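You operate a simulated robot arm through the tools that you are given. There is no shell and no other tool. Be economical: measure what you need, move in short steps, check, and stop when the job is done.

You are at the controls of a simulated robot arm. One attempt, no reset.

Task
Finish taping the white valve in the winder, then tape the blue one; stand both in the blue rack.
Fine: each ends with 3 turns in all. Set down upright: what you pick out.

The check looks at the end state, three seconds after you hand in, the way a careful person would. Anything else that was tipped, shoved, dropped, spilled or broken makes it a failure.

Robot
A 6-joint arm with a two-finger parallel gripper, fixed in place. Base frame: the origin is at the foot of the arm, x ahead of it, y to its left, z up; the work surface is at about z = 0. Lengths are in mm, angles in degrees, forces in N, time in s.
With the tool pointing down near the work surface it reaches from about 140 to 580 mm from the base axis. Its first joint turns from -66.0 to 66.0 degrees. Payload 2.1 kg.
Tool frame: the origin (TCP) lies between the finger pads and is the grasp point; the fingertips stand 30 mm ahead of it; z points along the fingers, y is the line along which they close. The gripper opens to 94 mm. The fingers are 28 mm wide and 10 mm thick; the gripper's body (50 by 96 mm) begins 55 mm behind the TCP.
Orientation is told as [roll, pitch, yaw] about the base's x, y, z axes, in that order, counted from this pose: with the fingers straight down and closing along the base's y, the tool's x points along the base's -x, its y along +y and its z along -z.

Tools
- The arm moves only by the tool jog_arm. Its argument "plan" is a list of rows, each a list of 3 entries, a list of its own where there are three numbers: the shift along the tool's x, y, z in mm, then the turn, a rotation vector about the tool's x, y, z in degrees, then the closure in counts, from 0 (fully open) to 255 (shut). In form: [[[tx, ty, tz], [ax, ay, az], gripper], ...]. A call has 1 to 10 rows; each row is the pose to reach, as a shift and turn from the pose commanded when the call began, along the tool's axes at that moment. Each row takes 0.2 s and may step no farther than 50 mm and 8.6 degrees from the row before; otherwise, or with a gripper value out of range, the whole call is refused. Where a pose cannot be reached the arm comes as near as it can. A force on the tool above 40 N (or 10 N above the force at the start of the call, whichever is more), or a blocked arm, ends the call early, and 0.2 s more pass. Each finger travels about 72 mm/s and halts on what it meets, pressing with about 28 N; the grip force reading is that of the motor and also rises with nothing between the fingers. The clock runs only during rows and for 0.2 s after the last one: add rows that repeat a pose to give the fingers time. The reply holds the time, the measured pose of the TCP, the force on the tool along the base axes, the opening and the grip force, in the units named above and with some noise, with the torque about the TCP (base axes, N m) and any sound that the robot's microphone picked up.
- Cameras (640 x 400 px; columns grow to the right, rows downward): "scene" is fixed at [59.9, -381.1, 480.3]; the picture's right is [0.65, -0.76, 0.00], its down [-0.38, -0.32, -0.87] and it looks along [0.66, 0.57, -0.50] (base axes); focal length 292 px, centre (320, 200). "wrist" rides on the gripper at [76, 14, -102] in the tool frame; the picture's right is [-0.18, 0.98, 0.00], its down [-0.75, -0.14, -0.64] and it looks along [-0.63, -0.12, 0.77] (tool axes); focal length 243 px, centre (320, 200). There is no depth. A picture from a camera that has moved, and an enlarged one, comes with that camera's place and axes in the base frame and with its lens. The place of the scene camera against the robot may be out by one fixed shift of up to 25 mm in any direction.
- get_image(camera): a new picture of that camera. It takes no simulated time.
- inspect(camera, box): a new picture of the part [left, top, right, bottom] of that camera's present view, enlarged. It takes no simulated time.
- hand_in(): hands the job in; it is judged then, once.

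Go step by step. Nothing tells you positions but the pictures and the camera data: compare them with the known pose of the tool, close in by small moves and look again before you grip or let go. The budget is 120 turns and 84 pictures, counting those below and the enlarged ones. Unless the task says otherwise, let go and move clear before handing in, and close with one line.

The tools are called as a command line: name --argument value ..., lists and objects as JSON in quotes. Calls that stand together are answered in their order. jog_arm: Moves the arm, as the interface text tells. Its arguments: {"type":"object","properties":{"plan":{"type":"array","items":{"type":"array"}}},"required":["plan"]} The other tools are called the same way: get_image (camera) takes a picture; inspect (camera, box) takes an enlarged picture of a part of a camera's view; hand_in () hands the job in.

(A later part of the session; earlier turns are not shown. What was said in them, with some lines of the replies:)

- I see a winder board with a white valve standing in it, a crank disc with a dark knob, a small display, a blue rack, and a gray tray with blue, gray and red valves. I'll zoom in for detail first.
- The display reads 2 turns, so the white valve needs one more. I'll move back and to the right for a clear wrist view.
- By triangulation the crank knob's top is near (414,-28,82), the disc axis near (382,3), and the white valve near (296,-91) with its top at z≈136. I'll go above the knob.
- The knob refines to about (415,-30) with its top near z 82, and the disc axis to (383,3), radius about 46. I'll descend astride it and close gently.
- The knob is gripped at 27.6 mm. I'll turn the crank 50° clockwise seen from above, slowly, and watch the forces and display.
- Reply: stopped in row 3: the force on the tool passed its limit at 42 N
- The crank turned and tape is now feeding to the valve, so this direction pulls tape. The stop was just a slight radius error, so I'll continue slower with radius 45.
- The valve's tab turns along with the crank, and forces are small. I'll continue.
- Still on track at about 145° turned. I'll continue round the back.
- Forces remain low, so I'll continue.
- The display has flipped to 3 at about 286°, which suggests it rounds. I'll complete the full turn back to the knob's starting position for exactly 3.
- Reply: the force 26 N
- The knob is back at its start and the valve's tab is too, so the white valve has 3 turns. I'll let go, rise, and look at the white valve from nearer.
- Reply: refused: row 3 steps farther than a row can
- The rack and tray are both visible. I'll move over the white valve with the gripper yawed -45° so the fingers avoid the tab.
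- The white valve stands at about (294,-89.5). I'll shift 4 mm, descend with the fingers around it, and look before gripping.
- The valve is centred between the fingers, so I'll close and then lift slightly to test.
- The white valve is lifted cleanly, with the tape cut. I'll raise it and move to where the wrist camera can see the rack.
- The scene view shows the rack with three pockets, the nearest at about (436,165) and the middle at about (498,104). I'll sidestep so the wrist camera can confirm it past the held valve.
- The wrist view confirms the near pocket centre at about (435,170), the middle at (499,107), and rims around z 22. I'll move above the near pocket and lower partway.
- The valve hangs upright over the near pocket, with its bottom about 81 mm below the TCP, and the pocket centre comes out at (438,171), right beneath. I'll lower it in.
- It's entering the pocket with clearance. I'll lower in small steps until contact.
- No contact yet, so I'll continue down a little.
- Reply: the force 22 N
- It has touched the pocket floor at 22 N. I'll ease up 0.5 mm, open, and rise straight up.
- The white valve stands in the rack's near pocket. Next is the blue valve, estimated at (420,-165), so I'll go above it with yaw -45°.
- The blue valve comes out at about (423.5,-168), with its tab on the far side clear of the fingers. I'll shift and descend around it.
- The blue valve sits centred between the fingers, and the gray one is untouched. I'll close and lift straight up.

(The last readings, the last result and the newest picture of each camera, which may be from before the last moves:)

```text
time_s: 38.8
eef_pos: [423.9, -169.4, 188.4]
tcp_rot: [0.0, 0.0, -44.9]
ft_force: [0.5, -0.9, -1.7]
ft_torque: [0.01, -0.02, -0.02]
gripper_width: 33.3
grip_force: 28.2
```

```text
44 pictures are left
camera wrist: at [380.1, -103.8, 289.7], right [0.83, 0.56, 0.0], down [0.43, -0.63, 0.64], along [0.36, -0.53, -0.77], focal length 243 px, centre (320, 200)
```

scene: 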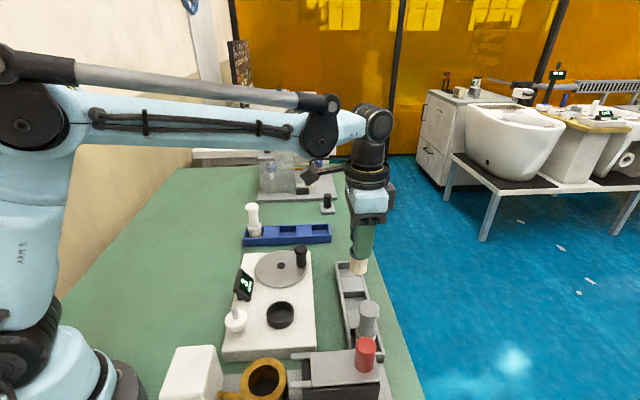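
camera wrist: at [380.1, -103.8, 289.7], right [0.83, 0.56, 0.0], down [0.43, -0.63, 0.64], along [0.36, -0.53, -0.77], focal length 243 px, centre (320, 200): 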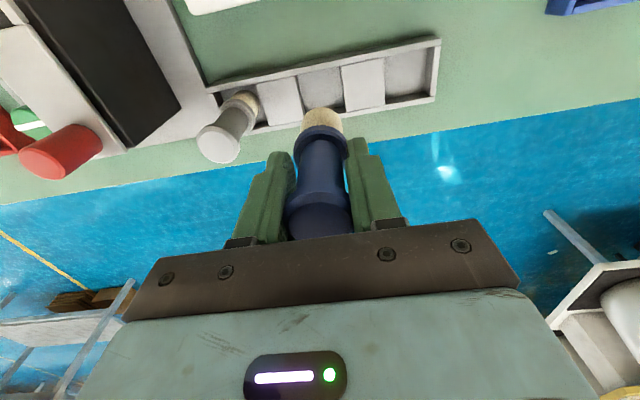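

The blue valve is held upright, the same way the white one was. I'll carry it over the winder's chuck at (294,-89) and lower partway.

jog_arm --plan '[[[37, -9, 0], [0, 0, 0], 255], [[74, -17, 0], [0, 0, 0], 255], [[111, -26, 0], [0, 0, 0], 255], [[148.7, -35, 0], [0, 0, 0], 255], [[148.7, -35, 0], [0, 0, 0], 255], [[148.7, -35, 20], [0, 0, 0], 255], [[148.7, -35, 35], [0, 0, 0], 255], [[148.7, -35, 35], [0, 0, 0], 255]]'

inspect --camera "wrist" --box '[220, 30, 420, 250]'

inspect --camera "scene" --box '[215, 225, 335, 345]'

```text
time_s: 40.6
eef_pos: [292.6, -88.2, 151.3]
tcp_rot: [0.1, -0.2, -45.0]
ft_force: [-0.2, 0.6, -0.9]
ft_torque: [0.0, 0.02, 0.02]
gripper_width: 33.2
grip_force: 28.2
```

```text
1.82 times, centred on (320, 140) of wrist
camera zoom: at [250.3, -23.7, 253.9], right [0.83, 0.56, 0.0], down [0.43, -0.63, 0.64], along [0.36, -0.53, -0.77], focal length 441 px, centre (320, 309)
```

zoom: 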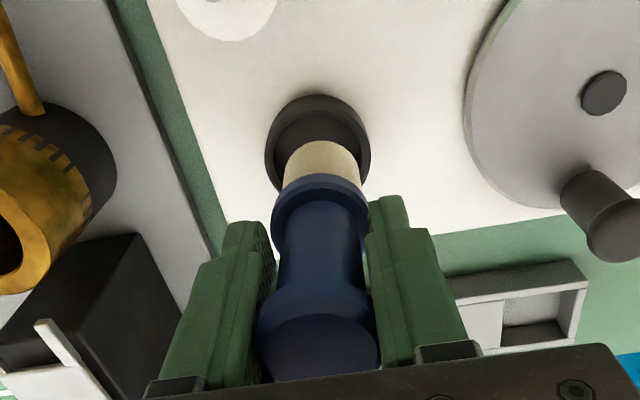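

```text
3.33 times, centred on (275, 285) of scene
camera zoom: at [59.9, -381.1, 480.3], right [0.65, -0.76, 0.0], down [-0.38, -0.32, -0.87], along [0.66, 0.57, -0.5], focal length 972 px, centre (470, -83)
```

zoom: 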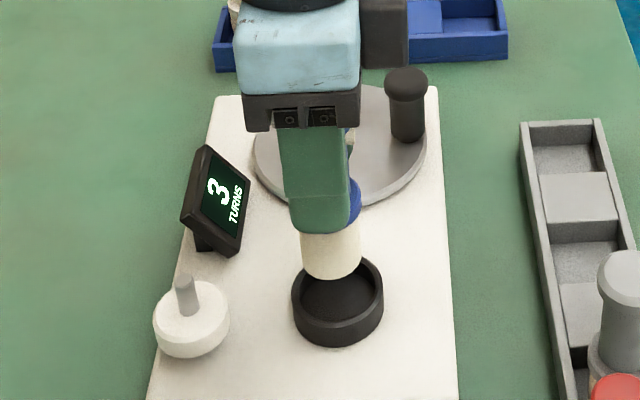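

It's aligned with the chuck. I'll lower to just inside the ring and look again.

jog_arm --plan '[[[-0.5, 0.2, 10], [0, 0, 0], 255], [[-0.5, 0.2, 20], [0, 0, 0], 255], [[-0.5, 0.2, 26], [0, 0, 0], 255], [[-0.5, 0.2, 26], [0, 0, 0], 255]]'

inspect --camera "scene" --box '[245, 275, 315, 335]'

inspect --camera "wrist" --box '[260, 60, 380, 160]'

```text
time_s: 41.6
eef_pos: [294.7, -88.3, 126.5]
tcp_rot: [0.0, -0.1, -45.0]
ft_force: [-0.9, -0.7, -1.5]
ft_torque: [0.0, 0.03, 0.02]
gripper_width: 33.5
grip_force: 28.1
```

```text
6.67 times, centred on (280, 305) of scene
camera zoom: at [59.9, -381.1, 480.3], right [0.65, -0.76, 0.0], down [-0.38, -0.32, -0.87], along [0.66, 0.57, -0.5], focal length 1945 px, centre (587, -500)
```

zoom: 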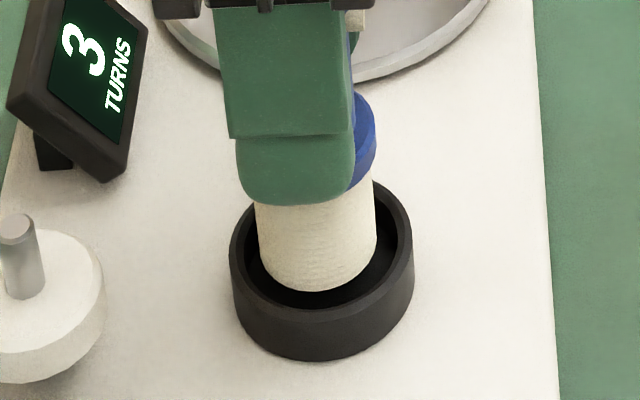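

```text
4.00 times, centred on (320, 110) of wrist
camera zoom: at [250.8, -23.8, 228.2], right [0.83, 0.56, 0.0], down [0.43, -0.63, 0.64], along [0.36, -0.53, -0.77], focal length 970 px, centre (320, 560)
```

zoom: 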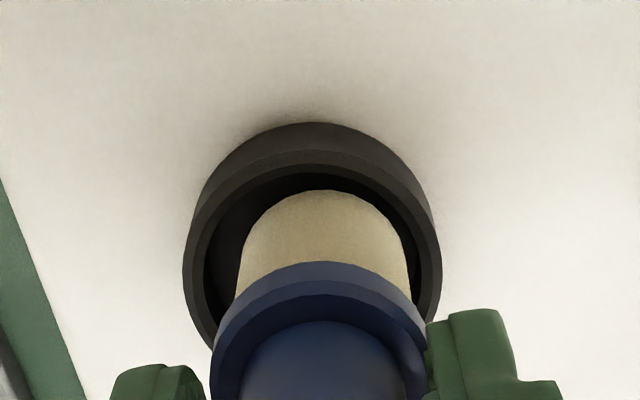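

The valve bottom is just inside the ring, with a ~1.4 mm offset to trim. I'll correct and lower in small steps to contact.

jog_arm --plan '[[[-1, -1.2, 3], [0, 0, 0], 255], [[-1, -1.2, 6], [0, 0, 0], 255], [[-1, -1.2, 8], [0, 0, 0], 255], [[-1, -1.2, 10], [0, 0, 0], 255], [[-1, -1.2, 11], [0, 0, 0], 255], [[-1, -1.2, 12], [0, 0, 0], 255], [[-1, -1.2, 12], [0, 0, 0], 255]]'

```text
time_s: 43.2
eef_pos: [294.1, -89.8, 113.8]
tcp_rot: [0.1, -0.1, -45.0]
ft_force: [0.5, 0.7, 25.6]
ft_torque: [0.0, -0.14, 0.01]
gripper_width: 33.2
grip_force: 27.8
```

It has seated with contact at z≈114. I'll release and rise straight up.

jog_arm --plan '[[[0, 0, -0.7], [0, 0, 0], 255], [[0, 0, -0.7], [0, 0, 0], 190], [[0, 0, -0.7], [0, 0, 0], 110], [[0, 0, -0.7], [0, 0, 0], 60], [[0, 0, -0.7], [0, 0, 0], 60], [[0, 0, -25], [0, 0, 0], 60], [[0, 0, -60], [0, 0, 0], 60], [[0, 0, -100], [0, 0, 0], 60], [[0, 0, -117], [0, 0, 0], 60]]'

inspect --camera "scene" --box '[215, 225, 335, 345]'

```text
time_s: 45.2
eef_pos: [295.3, -90.4, 231.5]
tcp_rot: [0.0, -0.1, -44.9]
ft_force: [-0.2, 0.5, 0.0]
ft_torque: [0.02, 0.0, 0.02]
gripper_width: 71.9
grip_force: 0.1
```

```text
3.33 times, centred on (275, 285) of scene
camera zoom: at [59.9, -381.1, 480.3], right [0.65, -0.76, 0.0], down [-0.38, -0.32, -0.87], along [0.66, 0.57, -0.5], focal length 972 px, centre (470, -83)
```

zoom: 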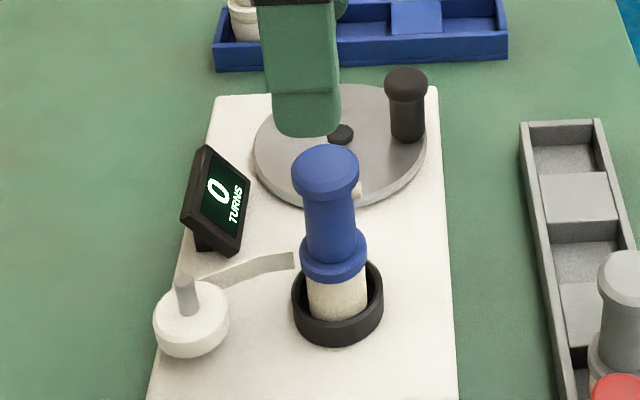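

The display reset to 0 and tape is attached to the blue valve, so it needs three full clockwise turns. I'll return to the knob at (414.5,-29).

jog_arm --plan '[[[-12, 36, 0], [0, 0, -8], 80], [[-24, 72, 0], [0, 0, -16], 92], [[-34, 104, 0], [0, 0, -24], 92], [[-41.4, 127.6, 0], [0, 0, -32], 92], [[-41.4, 127.6, 0], [0, 0, -40], 92], [[-41.4, 127.6, 0], [0, 0, -45], 92], [[-41.4, 127.6, 40], [0, 0, -45], 92], [[-41.4, 127.6, 80], [0, 0, -45], 92], [[-41.4, 127.6, 100], [0, 0, -45], 92], [[-41.4, 127.6, 100], [0, 0, -45], 92]]'

get_image --camera "wrist"

```text
time_s: 47.4
eef_pos: [413.0, -29.7, 130.8]
tcp_rot: [0.1, -0.1, -0.1]
ft_force: [-0.2, 0.6, -0.6]
ft_torque: [-0.01, 0.01, -0.02]
gripper_width: 59.9
grip_force: 0.2
```

```text
38 pictures are left
camera wrist: at [337.0, -13.9, 233.4], right [0.18, 0.98, 0.0], down [0.75, -0.14, 0.64], along [0.63, -0.12, -0.77], focal length 243 px, centre (320, 200)
```

wrist: 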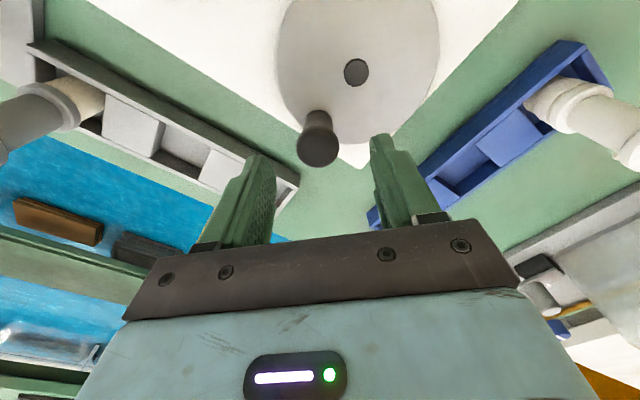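

The knob is directly below as before, so I'll descend and grip it.

jog_arm --plan '[[[-1, 0, 25], [0, 0, 0], 92], [[-1, 0, 48], [0, 0, 0], 92], [[-1, 0, 51.5], [0, 0, 0], 92], [[-1, 0, 51.5], [0, 0, 0], 255], [[-1, 0, 51.5], [0, 0, 0], 255], [[-1, 0, 51.5], [0, 0, 0], 255]]'

```text
time_s: 48.8
eef_pos: [415.1, -30.3, 79.0]
tcp_rot: [-0.1, -0.1, -0.1]
ft_force: [5.2, -4.6, -8.9]
ft_torque: [0.07, 0.06, 0.01]
gripper_width: 27.7
grip_force: 45.3
```

The knob is gripped. I'll start turn 1 with the first quarter clockwise.

jog_arm --plan '[[[2.5, -2.3, 0], [0, 0, 0], 255], [[5.6, -4.7, 0], [0, 0, 0], 255], [[12.4, -8.6, 0], [0, 0, 0], 255], [[19.8, -11.3, 0], [0, 0, 0], 255], [[27.5, -12.6, 0], [0, 0, 0], 255], [[35.35, -12.6, 0], [0, 0, 0], 255], [[43.1, -11.3, 0], [0, 0, 0], 255], [[50.45, -8.6, 0], [0, 0, 0], 255], [[57.2, -4.7, 0], [0, 0, 0], 255], [[63.25, 0.4, 0], [0, 0, 0], 255]]'

```text
time_s: 51.0
eef_pos: [351.8, -28.2, 80.1]
tcp_rot: [0.1, 0.0, 0.0]
ft_force: [-7.8, -8.3, 14.6]
ft_torque: [0.23, -0.02, 0.0]
gripper_width: 27.3
grip_force: 45.2
```

That quarter went cleanly, so I'll do quarter 2.

jog_arm --plan '[[[2.65, 2.9, 0], [0, 0, 0], 255], [[5.04, 6.0, 0], [0, 0, 0], 255], [[8.96, 12.8, 0], [0, 0, 0], 255], [[11.65, 20.2, 0], [0, 0, 0], 255], [[13, 27.9, 0], [0, 0, 0], 255], [[13, 35.7, 0], [0, 0, 0], 255], [[11.65, 43.5, 0], [0, 0, 0], 255], [[8.96, 50.8, 0], [0, 0, 0], 255], [[5.04, 57.6, 0], [0, 0, 0], 255], [[0, 63.6, 0], [0, 0, 0], 255]]'

inspect --camera "scene" --box '[215, 225, 335, 345]'

```text
time_s: 53.2
eef_pos: [351.4, 34.7, 80.0]
tcp_rot: [0.0, -0.2, 0.0]
ft_force: [0.8, -1.7, 19.8]
ft_torque: [0.28, -0.16, 0.01]
gripper_width: 27.7
grip_force: 44.5
```

```text
3.33 times, centred on (275, 285) of scene
camera zoom: at [59.8, -381.1, 480.3], right [0.65, -0.76, 0.0], down [-0.38, -0.32, -0.87], along [0.66, 0.57, -0.5], focal length 972 px, centre (470, -83)
```

zoom: 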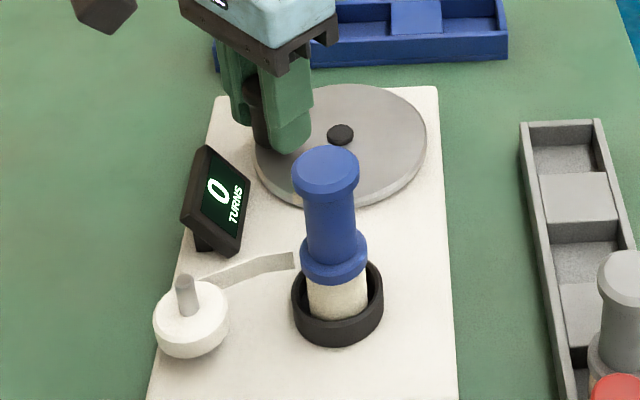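

The valve is turning with the crank. Quarter 3 is next.

jog_arm --plan '[[[-2.9, 2.65, 0], [0, 0, 0], 255], [[-6, 5.04, 0], [0, 0, 0], 255], [[-12.8, 8.96, 0], [0, 0, 0], 255], [[-20.2, 11.65, 0], [0, 0, 0], 255], [[-27.9, 13, 0], [0, 0, 0], 255], [[-35.7, 13, 0], [0, 0, 0], 255], [[-43.5, 11.65, 0], [0, 0, 0], 255], [[-50.8, 8.96, 0], [0, 0, 0], 255], [[-57.6, 5.04, 0], [0, 0, 0], 255], [[-63.6, 0, 0], [0, 0, 0], 255]]'

inspect --camera "scene" --box '[215, 225, 335, 345]'

```text
time_s: 55.4
eef_pos: [413.8, 36.0, 79.1]
tcp_rot: [0.1, 0.1, 0.1]
ft_force: [-6.3, -5.3, 17.7]
ft_torque: [0.13, -0.1, 0.01]
gripper_width: 27.7
grip_force: 45.2
```

```text
3.33 times, centred on (275, 285) of scene
camera zoom: at [59.8, -381.1, 480.3], right [0.65, -0.76, 0.0], down [-0.38, -0.32, -0.87], along [0.66, 0.57, -0.5], focal length 972 px, centre (470, -83)
```

zoom: 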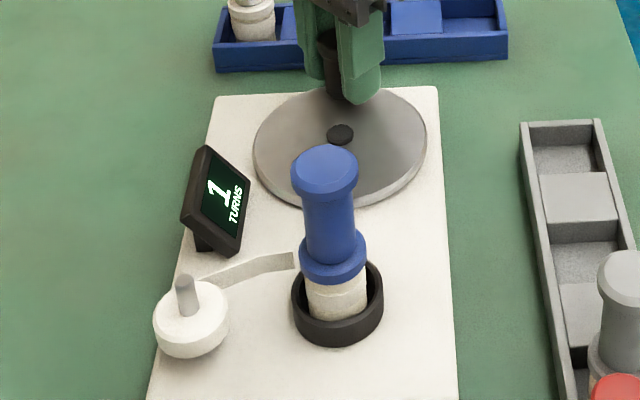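

The display shows 1 at three quarters, which confirms it rounds. Quarter 4 completes the first turn.

jog_arm --plan '[[[-2.65, -2.9, 0], [0, 0, 0], 255], [[-5.04, -6, 0], [0, 0, 0], 255], [[-8.96, -12.8, 0], [0, 0, 0], 255], [[-11.65, -20.2, 0], [0, 0, 0], 255], [[-13, -27.9, 0], [0, 0, 0], 255], [[-13, -35.7, 0], [0, 0, 0], 255], [[-11.65, -43.5, 0], [0, 0, 0], 255], [[-8.96, -50.8, 0], [0, 0, 0], 255], [[-5.04, -57.6, 0], [0, 0, 0], 255], [[0, -63.6, 0], [0, 0, 0], 255]]'

```text
time_s: 57.6
eef_pos: [414.5, -29.3, 78.9]
tcp_rot: [0.0, -0.1, 0.1]
ft_force: [0.4, 0.2, 1.9]
ft_torque: [-0.18, -0.95, -0.02]
gripper_width: 27.9
grip_force: 44.8
```

One turn is done. Turn 2 begins with its first quarter.

jog_arm --plan '[[[2.9, -2.65, 0], [0, 0, 0], 255], [[6, -5.04, 0], [0, 0, 0], 255], [[12.8, -8.96, 0], [0, 0, 0], 255], [[20.2, -11.65, 0], [0, 0, 0], 255], [[27.9, -13, 0], [0, 0, 0], 255], [[35.7, -13, 0], [0, 0, 0], 255], [[43.5, -11.65, 0], [0, 0, 0], 255], [[50.8, -8.96, 0], [0, 0, 0], 255], [[57.6, -5.04, 0], [0, 0, 0], 255], [[63.6, 0, 0], [0, 0, 0], 255]]'

```text
time_s: 59.8
eef_pos: [350.5, -28.1, 80.7]
tcp_rot: [0.0, 0.0, -0.1]
ft_force: [-4.2, -3.9, -21.3]
ft_torque: [-0.21, -0.02, 0.01]
gripper_width: 27.8
grip_force: 44.7
```

Quarter 2 of turn 2 follows.

jog_arm --plan '[[[2.65, 2.9, 0], [0, 0, 0], 255], [[5.04, 6.0, 0], [0, 0, 0], 255], [[8.96, 12.8, 0], [0, 0, 0], 255], [[11.65, 20.2, 0], [0, 0, 0], 255], [[13, 27.9, 0], [0, 0, 0], 255], [[13, 35.7, 0], [0, 0, 0], 255], [[11.65, 43.5, 0], [0, 0, 0], 255], [[8.96, 50.8, 0], [0, 0, 0], 255], [[5.04, 57.6, 0], [0, 0, 0], 255], [[0, 63.6, 0], [0, 0, 0], 255]]'

```text
time_s: 61.0
eef_pos: [337.6, -2.2, 79.4]
tcp_rot: [0.0, 0.0, 0.0]
ft_force: [1.2, 0.6, -7.0]
ft_torque: [0.0, 0.32, 0.01]
gripper_width: 27.7
grip_force: 45.0
stopped in row 6: the force on the tool passed its limit at 40 N (the readings are from after the stop); the commanded pose is now the measured one
```

The force limit tripped mid-arc at about -173°. I'll continue slightly slower from here.

jog_arm --plan '[[[-0.3, 2.5, 0], [0, 0, 0], 255], [[-0.4, 5.2, 0], [0, 0, 0], 255], [[-0.7, 10.7, 0], [0, 0, 0], 255], [[-1.7, 16.1, 0], [0, 0, 0], 255], [[-3.4, 21.3, 0], [0, 0, 0], 255], [[-5.7, 26.3, 0], [0, 0, 0], 255], [[-8.5, 31.0, 0], [0, 0, 0], 255], [[-11.0, 34.2, 0], [0, 0, 0], 255], [[-13.6, 37.0, 0], [0, 0, 0], 255]]'

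inspect --camera "scene" --box '[215, 225, 335, 345]'

```text
time_s: 63.0
eef_pos: [353.5, 35.6, 80.0]
tcp_rot: [0.1, 0.0, 0.0]
ft_force: [-5.7, 5.0, -18.2]
ft_torque: [0.02, 0.49, -0.01]
gripper_width: 27.8
grip_force: 44.5
```

```text
3.33 times, centred on (275, 285) of scene
camera zoom: at [59.9, -381.1, 480.3], right [0.65, -0.76, 0.0], down [-0.38, -0.32, -0.87], along [0.66, 0.57, -0.5], focal length 972 px, centre (470, -83)
```

zoom: 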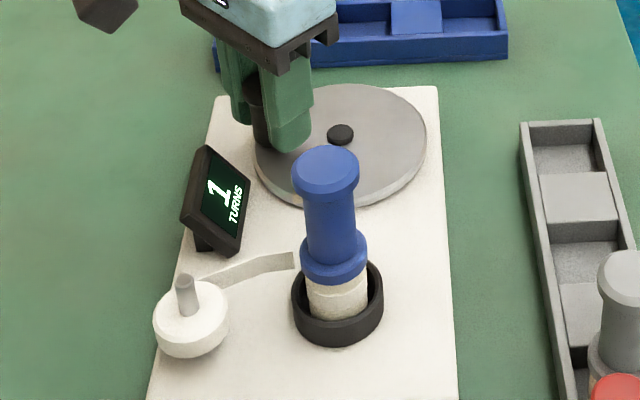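

Now quarter 3 of turn 2.

jog_arm --plan '[[[-2.3, 2.5, 0], [0, 0, 0], 255], [[-5, 4.8, 0], [0, 0, 0], 255], [[-11.7, 8.7, 0], [0, 0, 0], 255], [[-19, 11.35, 0], [0, 0, 0], 255], [[-26.7, 12.7, 0], [0, 0, 0], 255], [[-34.5, 12.7, 0], [0, 0, 0], 255], [[-42.3, 11.35, 0], [0, 0, 0], 255], [[-49.6, 8.66, 0], [0, 0, 0], 255], [[-56.4, 4.74, 0], [0, 0, 0], 255], [[-62.4, -0.3, 0], [0, 0, 0], 255]]'

```text
time_s: 65.2
eef_pos: [414.5, 34.7, 79.7]
tcp_rot: [0.0, 0.0, 0.0]
ft_force: [-5.9, -5.6, -24.5]
ft_torque: [0.17, -0.81, 0.01]
gripper_width: 27.6
grip_force: 45.5
```

Quarter 4 of turn 2 comes next, lowering a hair to ease the vertical pull.

jog_arm --plan '[[[-2.65, -2.9, 0.4], [0, 0, 0], 255], [[-5.04, -6, 0.8], [0, 0, 0], 255], [[-8.96, -12.8, 0.8], [0, 0, 0], 255], [[-11.65, -20.2, 0.8], [0, 0, 0], 255], [[-13, -27.9, 0.8], [0, 0, 0], 255], [[-13, -35.7, 0.8], [0, 0, 0], 255], [[-11.65, -43.5, 0.8], [0, 0, 0], 255], [[-8.96, -50.8, 0.8], [0, 0, 0], 255], [[-5.04, -57.6, 0.8], [0, 0, 0], 255], [[0, -63.6, 0.8], [0, 0, 0], 255]]'

inspect --camera "scene" --box '[215, 225, 335, 345]'

```text
time_s: 67.4
eef_pos: [415.7, -28.4, 79.1]
tcp_rot: [-0.1, -0.2, 0.0]
ft_force: [11.6, -10.5, 35.9]
ft_torque: [0.11, -0.61, 0.01]
gripper_width: 27.6
grip_force: 44.9
```

```text
3.33 times, centred on (275, 285) of scene
camera zoom: at [59.7, -381.1, 480.3], right [0.65, -0.76, 0.0], down [-0.38, -0.32, -0.87], along [0.66, 0.57, -0.5], focal length 972 px, centre (470, -83)
```

zoom: 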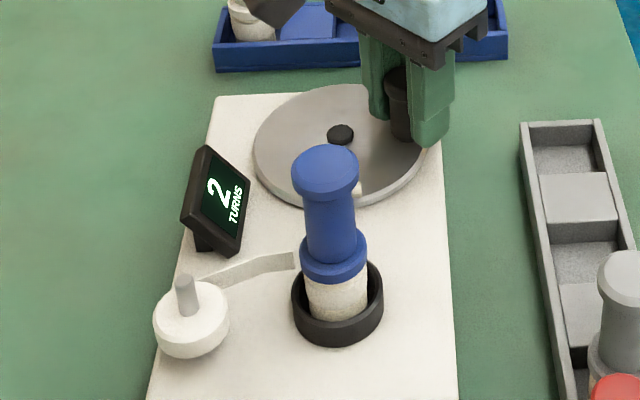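

Two turns are done. Turn 3 starts with quarter 1, easing back up.

jog_arm --plan '[[[3.2, -2.45, -0.6], [0, 0, 0], 255], [[6.4, -4.84, -0.6], [0, 0, 0], 255], [[13.2, -8.8, -0.6], [0, 0, 0], 255], [[20.6, -11.5, -0.6], [0, 0, 0], 255], [[28.3, -12.8, -0.6], [0, 0, 0], 255], [[36.1, -12.8, -0.6], [0, 0, 0], 255], [[43.9, -11.5, -0.6], [0, 0, 0], 255], [[51.2, -8.8, -0.6], [0, 0, 0], 255], [[58, -4.9, -0.6], [0, 0, 0], 255], [[64, 0, -0.6], [0, 0, 0], 255]]'

```text
time_s: 69.6
eef_pos: [349.7, -27.1, 80.0]
tcp_rot: [0.2, 0.0, 0.1]
ft_force: [-5.6, -5.0, 24.4]
ft_torque: [-0.25, 1.07, 0.01]
gripper_width: 27.8
grip_force: 44.9
```

Quarter 2 of turn 3 is next.

jog_arm --plan '[[[2.2, 2.7, -0.2], [0, 0, 0], 255], [[4.4, 5.6, -0.3], [0, 0, 0], 255], [[8.2, 12.3, -0.3], [0, 0, 0], 255], [[10.9, 19.6, -0.3], [0, 0, 0], 255], [[12.2, 27.3, -0.3], [0, 0, 0], 255], [[12.2, 35.1, -0.3], [0, 0, 0], 255], [[10.9, 42.9, -0.3], [0, 0, 0], 255], [[8.2, 50.2, -0.3], [0, 0, 0], 255], [[4.3, 57, -0.3], [0, 0, 0], 255], [[-0.7, 63, -0.3], [0, 0, 0], 255]]'

```text
time_s: 71.8
eef_pos: [351.6, 34.0, 80.2]
tcp_rot: [0.2, -0.1, 0.0]
ft_force: [-3.1, 2.5, -27.6]
ft_torque: [0.17, -0.17, 0.0]
gripper_width: 27.6
grip_force: 45.6
```

Quarter 3 of turn 3 follows.

jog_arm --plan '[[[-2.9, 2.9, 0.2], [0, 0, 0], 255], [[-6, 5.3, 0.2], [0, 0, 0], 255], [[-12.8, 9.2, 0.2], [0, 0, 0], 255], [[-20.2, 11.9, 0.2], [0, 0, 0], 255], [[-27.9, 13.2, 0.2], [0, 0, 0], 255], [[-35.7, 13.2, 0.2], [0, 0, 0], 255], [[-43.4, 11.85, 0.2], [0, 0, 0], 255], [[-50.7, 9.1, 0.2], [0, 0, 0], 255], [[-57.4, 5.2, 0.2], [0, 0, 0], 255], [[-63.3, 0.2, 0.2], [0, 0, 0], 255]]'

```text
time_s: 74.0
eef_pos: [414.9, 34.3, 80.2]
tcp_rot: [0.0, 0.0, -0.1]
ft_force: [5.7, 6.0, -25.2]
ft_torque: [-0.08, 0.47, -0.03]
gripper_width: 27.8
grip_force: 44.7
```

The last quarter brings it to 3 turns.

jog_arm --plan '[[[-2.65, -2.9, 0.1], [0, 0, 0], 255], [[-5.04, -6, 0.2], [0, 0, 0], 255], [[-8.96, -12.8, 0.2], [0, 0, 0], 255], [[-11.65, -20.2, 0.2], [0, 0, 0], 255], [[-13, -27.9, 0.2], [0, 0, 0], 255], [[-13, -35.7, 0.2], [0, 0, 0], 255], [[-11.65, -43.5, 0.2], [0, 0, 0], 255], [[-8.96, -50.8, 0.2], [0, 0, 0], 255], [[-5.04, -57.6, 0.2], [0, 0, 0], 255], [[0, -63.6, 0.2], [0, 0, 0], 255]]'

inspect --camera "scene" --box '[215, 225, 335, 345]'

```text
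time_s: 76.2
eef_pos: [414.7, -29.0, 80.1]
tcp_rot: [-0.1, -0.2, -0.1]
ft_force: [9.0, -8.9, -13.4]
ft_torque: [-0.15, -0.62, 0.0]
gripper_width: 27.4
grip_force: 45.3
```

```text
3.33 times, centred on (275, 285) of scene
camera zoom: at [59.9, -381.1, 480.3], right [0.65, -0.76, 0.0], down [-0.38, -0.32, -0.87], along [0.66, 0.57, -0.5], focal length 972 px, centre (470, -83)
```

zoom: 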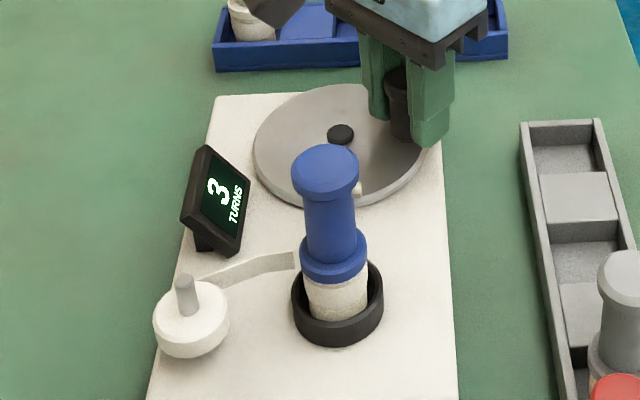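

The display shows 3 turns and the tab and knob are back at their start. I'll release the knob, rise, and return to the blue valve.

jog_arm --plan '[[[0, 0, 0], [0, 0, 0], 92], [[0, 0, 0], [0, 0, 0], 92], [[0, 0, -30], [0, 0, 0], 92], [[0, 0, -75], [0, 0, 0], 92], [[0, 0, -120], [0, 0, 0], 92], [[0, 0, -150], [0, 0, 0], 92]]'

jog_arm --plan '[[[35, -10, 0], [0, 0, 8], 60], [[70, -25, 0], [0, 0, 16], 60], [[102, -43, 0], [0, 0, 24], 60], [[120.5, -60, 0], [0, 0, 32], 60], [[120.5, -60, 0], [0, 0, 40], 60], [[120.5, -60, 0], [0, 0, 45], 60], [[120.5, -60, 0], [0, 0, 45], 60]]'

get_image --camera "wrist"

```text
time_s: 77.6
eef_pos: [415.2, -27.8, 230.0]
tcp_rot: [0.0, -0.1, 0.0]
ft_force: [0.1, 1.3, -0.4]
ft_torque: [0.0, 0.01, -0.02]
gripper_width: 60.1
grip_force: 0.0
```

```text
time_s: 79.2
eef_pos: [294.1, -87.9, 228.9]
tcp_rot: [0.2, -0.1, -45.2]
ft_force: [0.3, 0.3, 0.5]
ft_torque: [-0.01, 0.01, 0.0]
gripper_width: 71.8
grip_force: 0.1
```

```text
32 pictures are left
camera wrist: at [250.4, -24.1, 331.0], right [0.83, 0.56, 0.0], down [0.43, -0.63, 0.64], along [0.36, -0.53, -0.77], focal length 243 px, centre (320, 200)
```

wrist: 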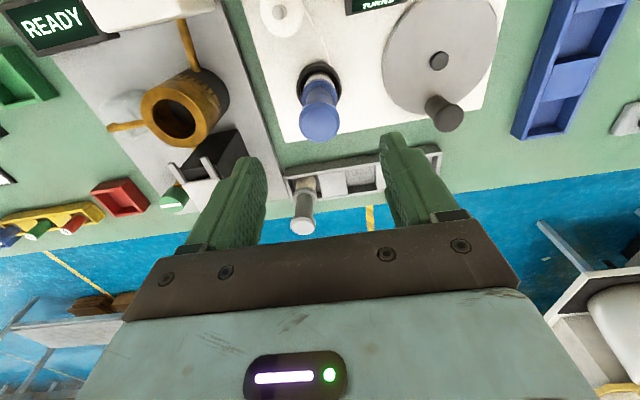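

The blue valve is directly below and centred. I'll descend around it and check.

jog_arm --plan '[[[-0.5, 0, 40], [0, 0, 0], 60], [[-0.5, 0, 75], [0, 0, 0], 60], [[-0.5, 0, 100], [0, 0, 0], 60], [[-0.5, 0, 116], [0, 0, 0], 60], [[-0.5, 0, 116], [0, 0, 0], 60]]'

get_image --camera "wrist"

```text
time_s: 80.4
eef_pos: [293.9, -89.0, 112.3]
tcp_rot: [0.1, -0.2, -45.0]
ft_force: [-0.3, -0.3, 0.3]
ft_torque: [-0.02, -0.01, 0.0]
gripper_width: 71.9
grip_force: 0.1
```

```text
31 pictures are left
camera wrist: at [250.1, -24.2, 215.2], right [0.83, 0.56, 0.0], down [0.43, -0.63, 0.64], along [0.36, -0.53, -0.77], focal length 243 px, centre (320, 200)
```

wrist: 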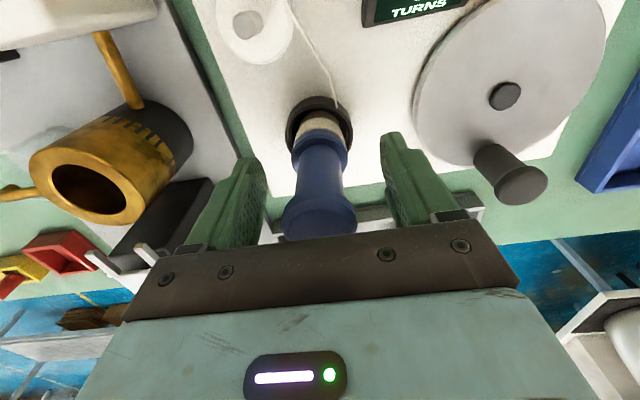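

It's centred, so I'll grip, lift out and raise clear.

jog_arm --plan '[[[0, 0, 0], [0, 0, 0], 255], [[0, 0, 0], [0, 0, 0], 255], [[0, 0, 0], [0, 0, 0], 255], [[0, 0, -5], [0, 0, 0], 255], [[0, 0, -20], [0, 0, 0], 255], [[0, 0, -55], [0, 0, 0], 255], [[0, 0, -100], [0, 0, 0], 255], [[0, 0, -140], [0, 0, 0], 255], [[0, 0, -140], [0, 0, 0], 255]]'

inspect --camera "scene" --box '[195, 185, 335, 345]'

```text
time_s: 82.4
eef_pos: [293.7, -88.7, 253.9]
tcp_rot: [0.1, -0.1, -45.0]
ft_force: [-0.7, 0.1, -1.8]
ft_torque: [-0.05, -0.01, 0.02]
gripper_width: 34.8
grip_force: 28.4
```

```text
2.50 times, centred on (265, 265) of scene
camera zoom: at [59.9, -381.1, 480.3], right [0.65, -0.76, 0.0], down [-0.38, -0.32, -0.87], along [0.66, 0.57, -0.5], focal length 729 px, centre (458, 38)
```

zoom: 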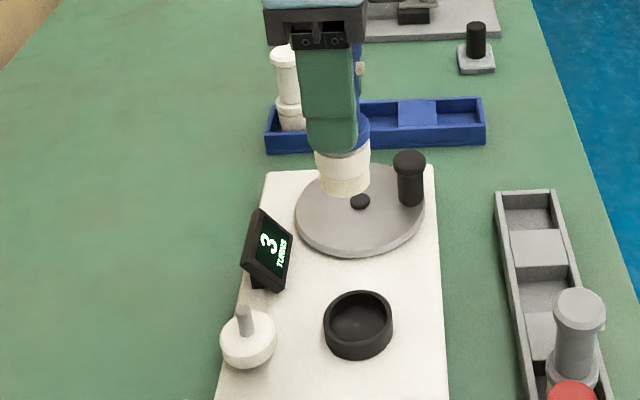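

The blue valve came out cleanly. I'll carry it to above the rack's middle pocket at about (501,108), squaring the yaw on the way.

jog_arm --plan '[[[-1, 40, 0], [0, 0, -6], 255], [[-2, 80, 0], [0, 0, -12], 255], [[-3, 120, 0], [0, 0, -18], 255], [[-4, 160, 0], [0, 0, -24], 255], [[-5, 200, 0], [0, 0, -30], 255], [[-6, 240, 0], [0, 0, -36], 255], [[-7, 270, 0], [0, 0, -41], 255], [[-7, 285.6, 0], [0, 0, -45], 255], [[-7, 285.6, 40], [0, 0, -45], 255], [[-7, 285.6, 80], [0, 0, -45], 255]]'

get_image --camera "scene"

get_image --camera "wrist"

```text
time_s: 84.6
eef_pos: [501.2, 106.0, 173.8]
tcp_rot: [0.0, -0.1, -0.1]
ft_force: [1.2, 0.7, -1.4]
ft_torque: [0.0, 0.0, -0.01]
gripper_width: 35.0
grip_force: 27.9
```

```text
29 pictures are left
```

scene: 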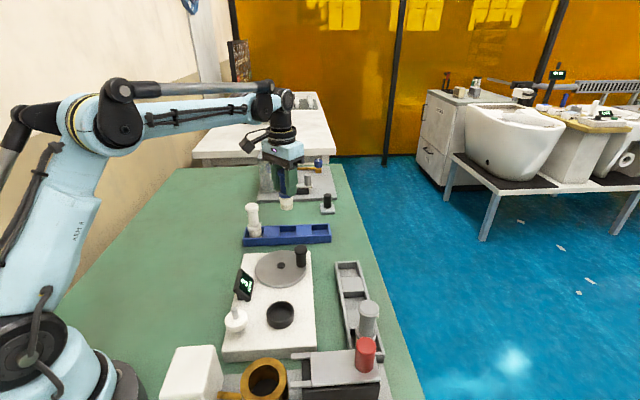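

```text
28 pictures are left
camera wrist: at [425.2, 122.0, 275.3], right [0.18, 0.98, 0.0], down [0.75, -0.14, 0.64], along [0.63, -0.12, -0.77], focal length 243 px, centre (320, 200)
```

wrist: 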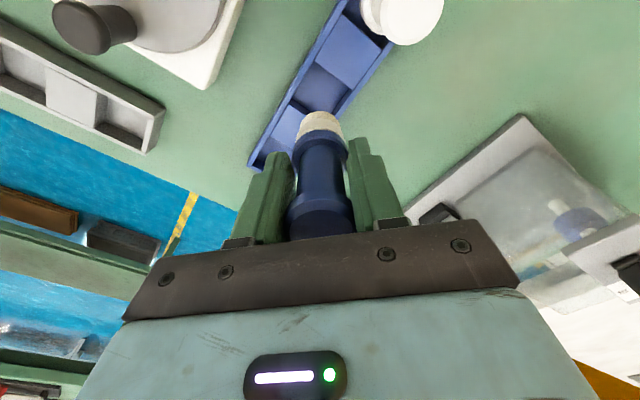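

I'll lower to near the rim and check alignment in both views.

jog_arm --plan '[[[0, 1, 20], [0, 0, 0], 255], [[0, 1, 40], [0, 0, 0], 255], [[0, 1, 52], [0, 0, 0], 255], [[0, 1, 52], [0, 0, 0], 255]]'

inspect --camera "scene" --box '[235, 195, 345, 255]'

inspect --camera "wrist" --box '[240, 20, 400, 160]'

```text
time_s: 85.6
eef_pos: [502.1, 109.1, 121.5]
tcp_rot: [0.0, -0.1, 0.0]
ft_force: [0.5, 0.3, -1.5]
ft_torque: [0.03, -0.01, 0.02]
gripper_width: 35.0
grip_force: 28.3
```

```text
5.82 times, centred on (290, 225) of scene
camera zoom: at [59.9, -381.1, 480.3], right [0.65, -0.76, 0.0], down [-0.38, -0.32, -0.87], along [0.66, 0.57, -0.5], focal length 1697 px, centre (494, 54)
```

zoom: 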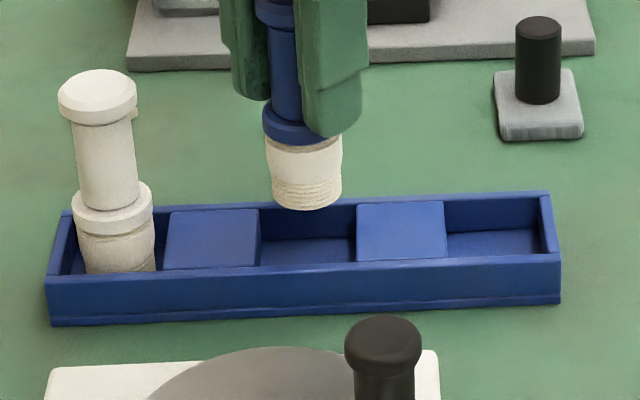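

```text
2.86 times, centred on (320, 90) of wrist
camera zoom: at [425.9, 123.7, 223.6], right [0.18, 0.98, 0.0], down [0.75, -0.14, 0.64], along [0.63, -0.12, -0.77], focal length 693 px, centre (320, 514)
```

zoom: 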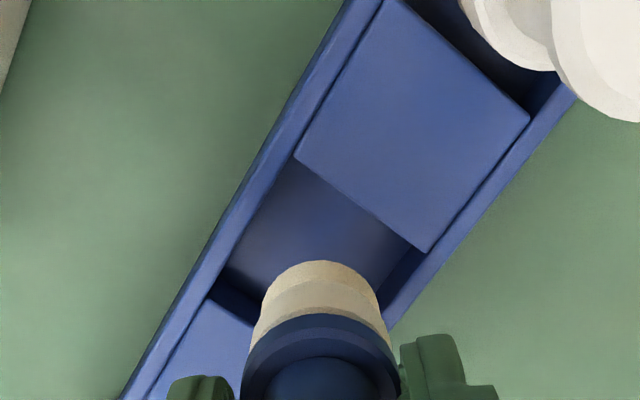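

Pocket centre computes to (502,108), matching the TCP. I'll lower in, with small steps to contact near z 79.

jog_arm --plan '[[[0, -0.5, 14], [0, 0, 0], 255], [[0, -0.5, 26], [0, 0, 0], 255], [[0, -0.5, 34], [0, 0, 0], 255], [[0, -0.5, 37], [0, 0, 0], 255], [[0, -0.5, 38.5], [0, 0, 0], 255], [[0, -0.5, 40], [0, 0, 0], 255], [[0, -0.5, 41], [0, 0, 0], 255], [[0, -0.5, 41], [0, 0, 0], 255]]'

```text
time_s: 87.4
eef_pos: [502.4, 109.3, 80.7]
tcp_rot: [0.1, 0.0, 0.1]
ft_force: [-0.4, -0.5, -1.7]
ft_torque: [0.01, -0.01, 0.03]
gripper_width: 34.9
grip_force: 27.5
```

jog_arm --plan '[[[0, 0, 1], [0, 0, 0], 255], [[0, 0, 1.7], [0, 0, 0], 255], [[0, 0, 2.3], [0, 0, 0], 255], [[0, 0, 2.8], [0, 0, 0], 255], [[0, 0, 2.8], [0, 0, 0], 255]]'

inspect --camera "scene" --box '[235, 185, 345, 255]'

```text
time_s: 88.6
eef_pos: [500.3, 108.0, 78.1]
tcp_rot: [-0.1, 0.0, 0.0]
ft_force: [0.3, 0.5, 22.0]
ft_torque: [0.02, -0.07, 0.01]
gripper_width: 35.1
grip_force: 28.1
```

```text
5.71 times, centred on (290, 220) of scene
camera zoom: at [59.8, -381.1, 480.3], right [0.65, -0.76, 0.0], down [-0.38, -0.32, -0.87], along [0.66, 0.57, -0.5], focal length 1667 px, centre (491, 86)
```

zoom: 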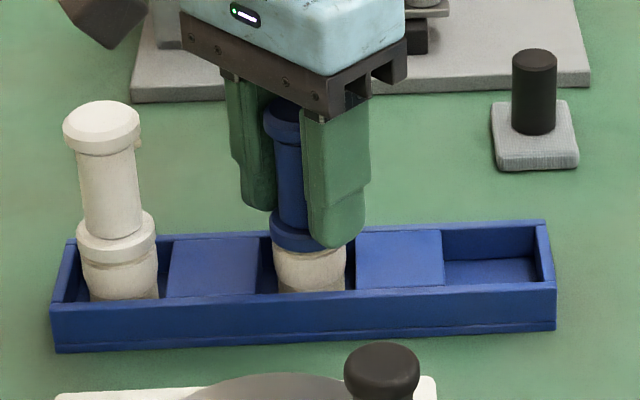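

It's standing on the pocket floor. I'll ease up, release, and rise.

jog_arm --plan '[[[0, 0, -0.7], [0, 0, 0], 255], [[0, 0, -0.7], [0, 0, 0], 190], [[0, 0, -0.7], [0, 0, 0], 110], [[0, 0, -0.7], [0, 0, 0], 60], [[0, 0, -0.7], [0, 0, 0], 60], [[0, 0, -25], [0, 0, 0], 60], [[0, 0, -60], [0, 0, 0], 60], [[0, 0, -100], [0, 0, 0], 60], [[40, 0, -130], [0, 0, 0], 60], [[80, 0, -140], [0, 0, 0], 60]]'

get_image --camera "scene"

inspect --camera "scene" --box '[215, 180, 345, 330]'

get_image --camera "wrist"

```text
time_s: 90.8
eef_pos: [421.9, 109.2, 217.7]
tcp_rot: [0.1, -0.1, -0.1]
ft_force: [0.0, 0.4, -0.6]
ft_torque: [-0.02, 0.0, 0.03]
gripper_width: 71.9
grip_force: 0.1
```

```text
24 pictures are left
```

scene: 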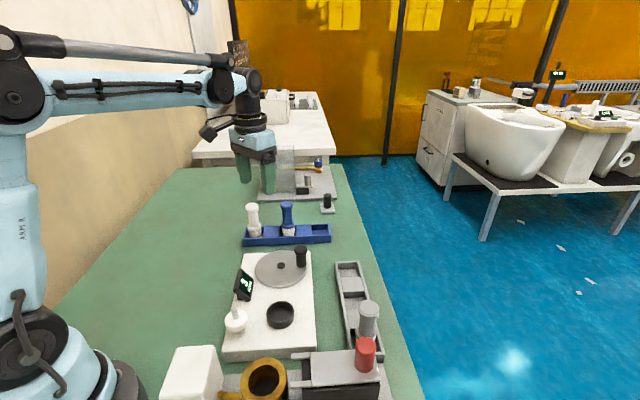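

```text
2.67 times, centred on (280, 255) of scene
camera zoom: at [59.9, -381.1, 480.3], right [0.65, -0.76, 0.0], down [-0.38, -0.32, -0.87], along [0.66, 0.57, -0.5], focal length 778 px, centre (427, 53)
```

zoom: 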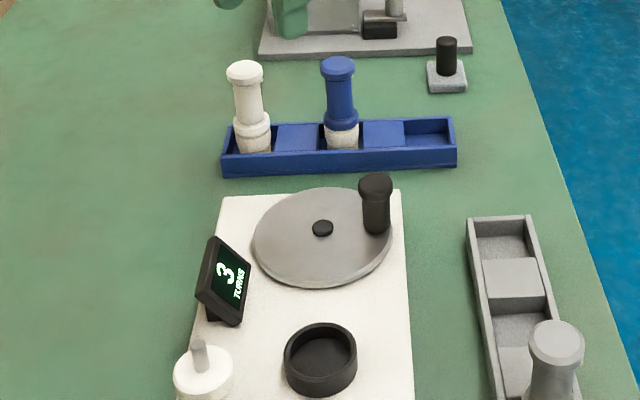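

```text
22 pictures are left
camera wrist: at [344.7, 123.3, 319.6], right [0.18, 0.98, 0.0], down [0.75, -0.14, 0.64], along [0.63, -0.12, -0.77], focal length 243 px, centre (320, 200)
```

wrist: 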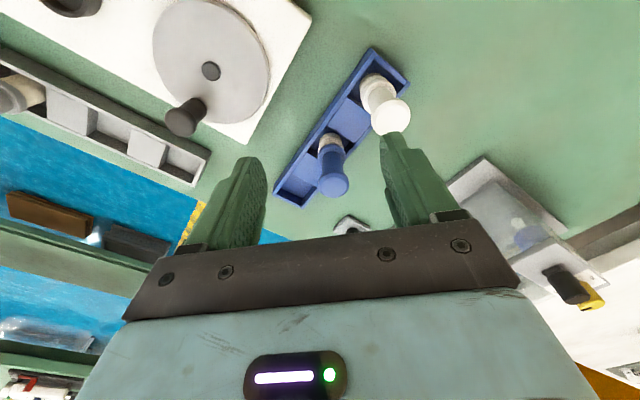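

Both valves stand upright in the blue rack, the gripper is clear, and nothing else has moved. I'm handing in.

hand_in

```text
The job is handed in.
```

Both valves are taped to 3 turns each (the winder's display read 3 for each) and stand upright in the blue rack: white in the near pocket, blue in the middle one.
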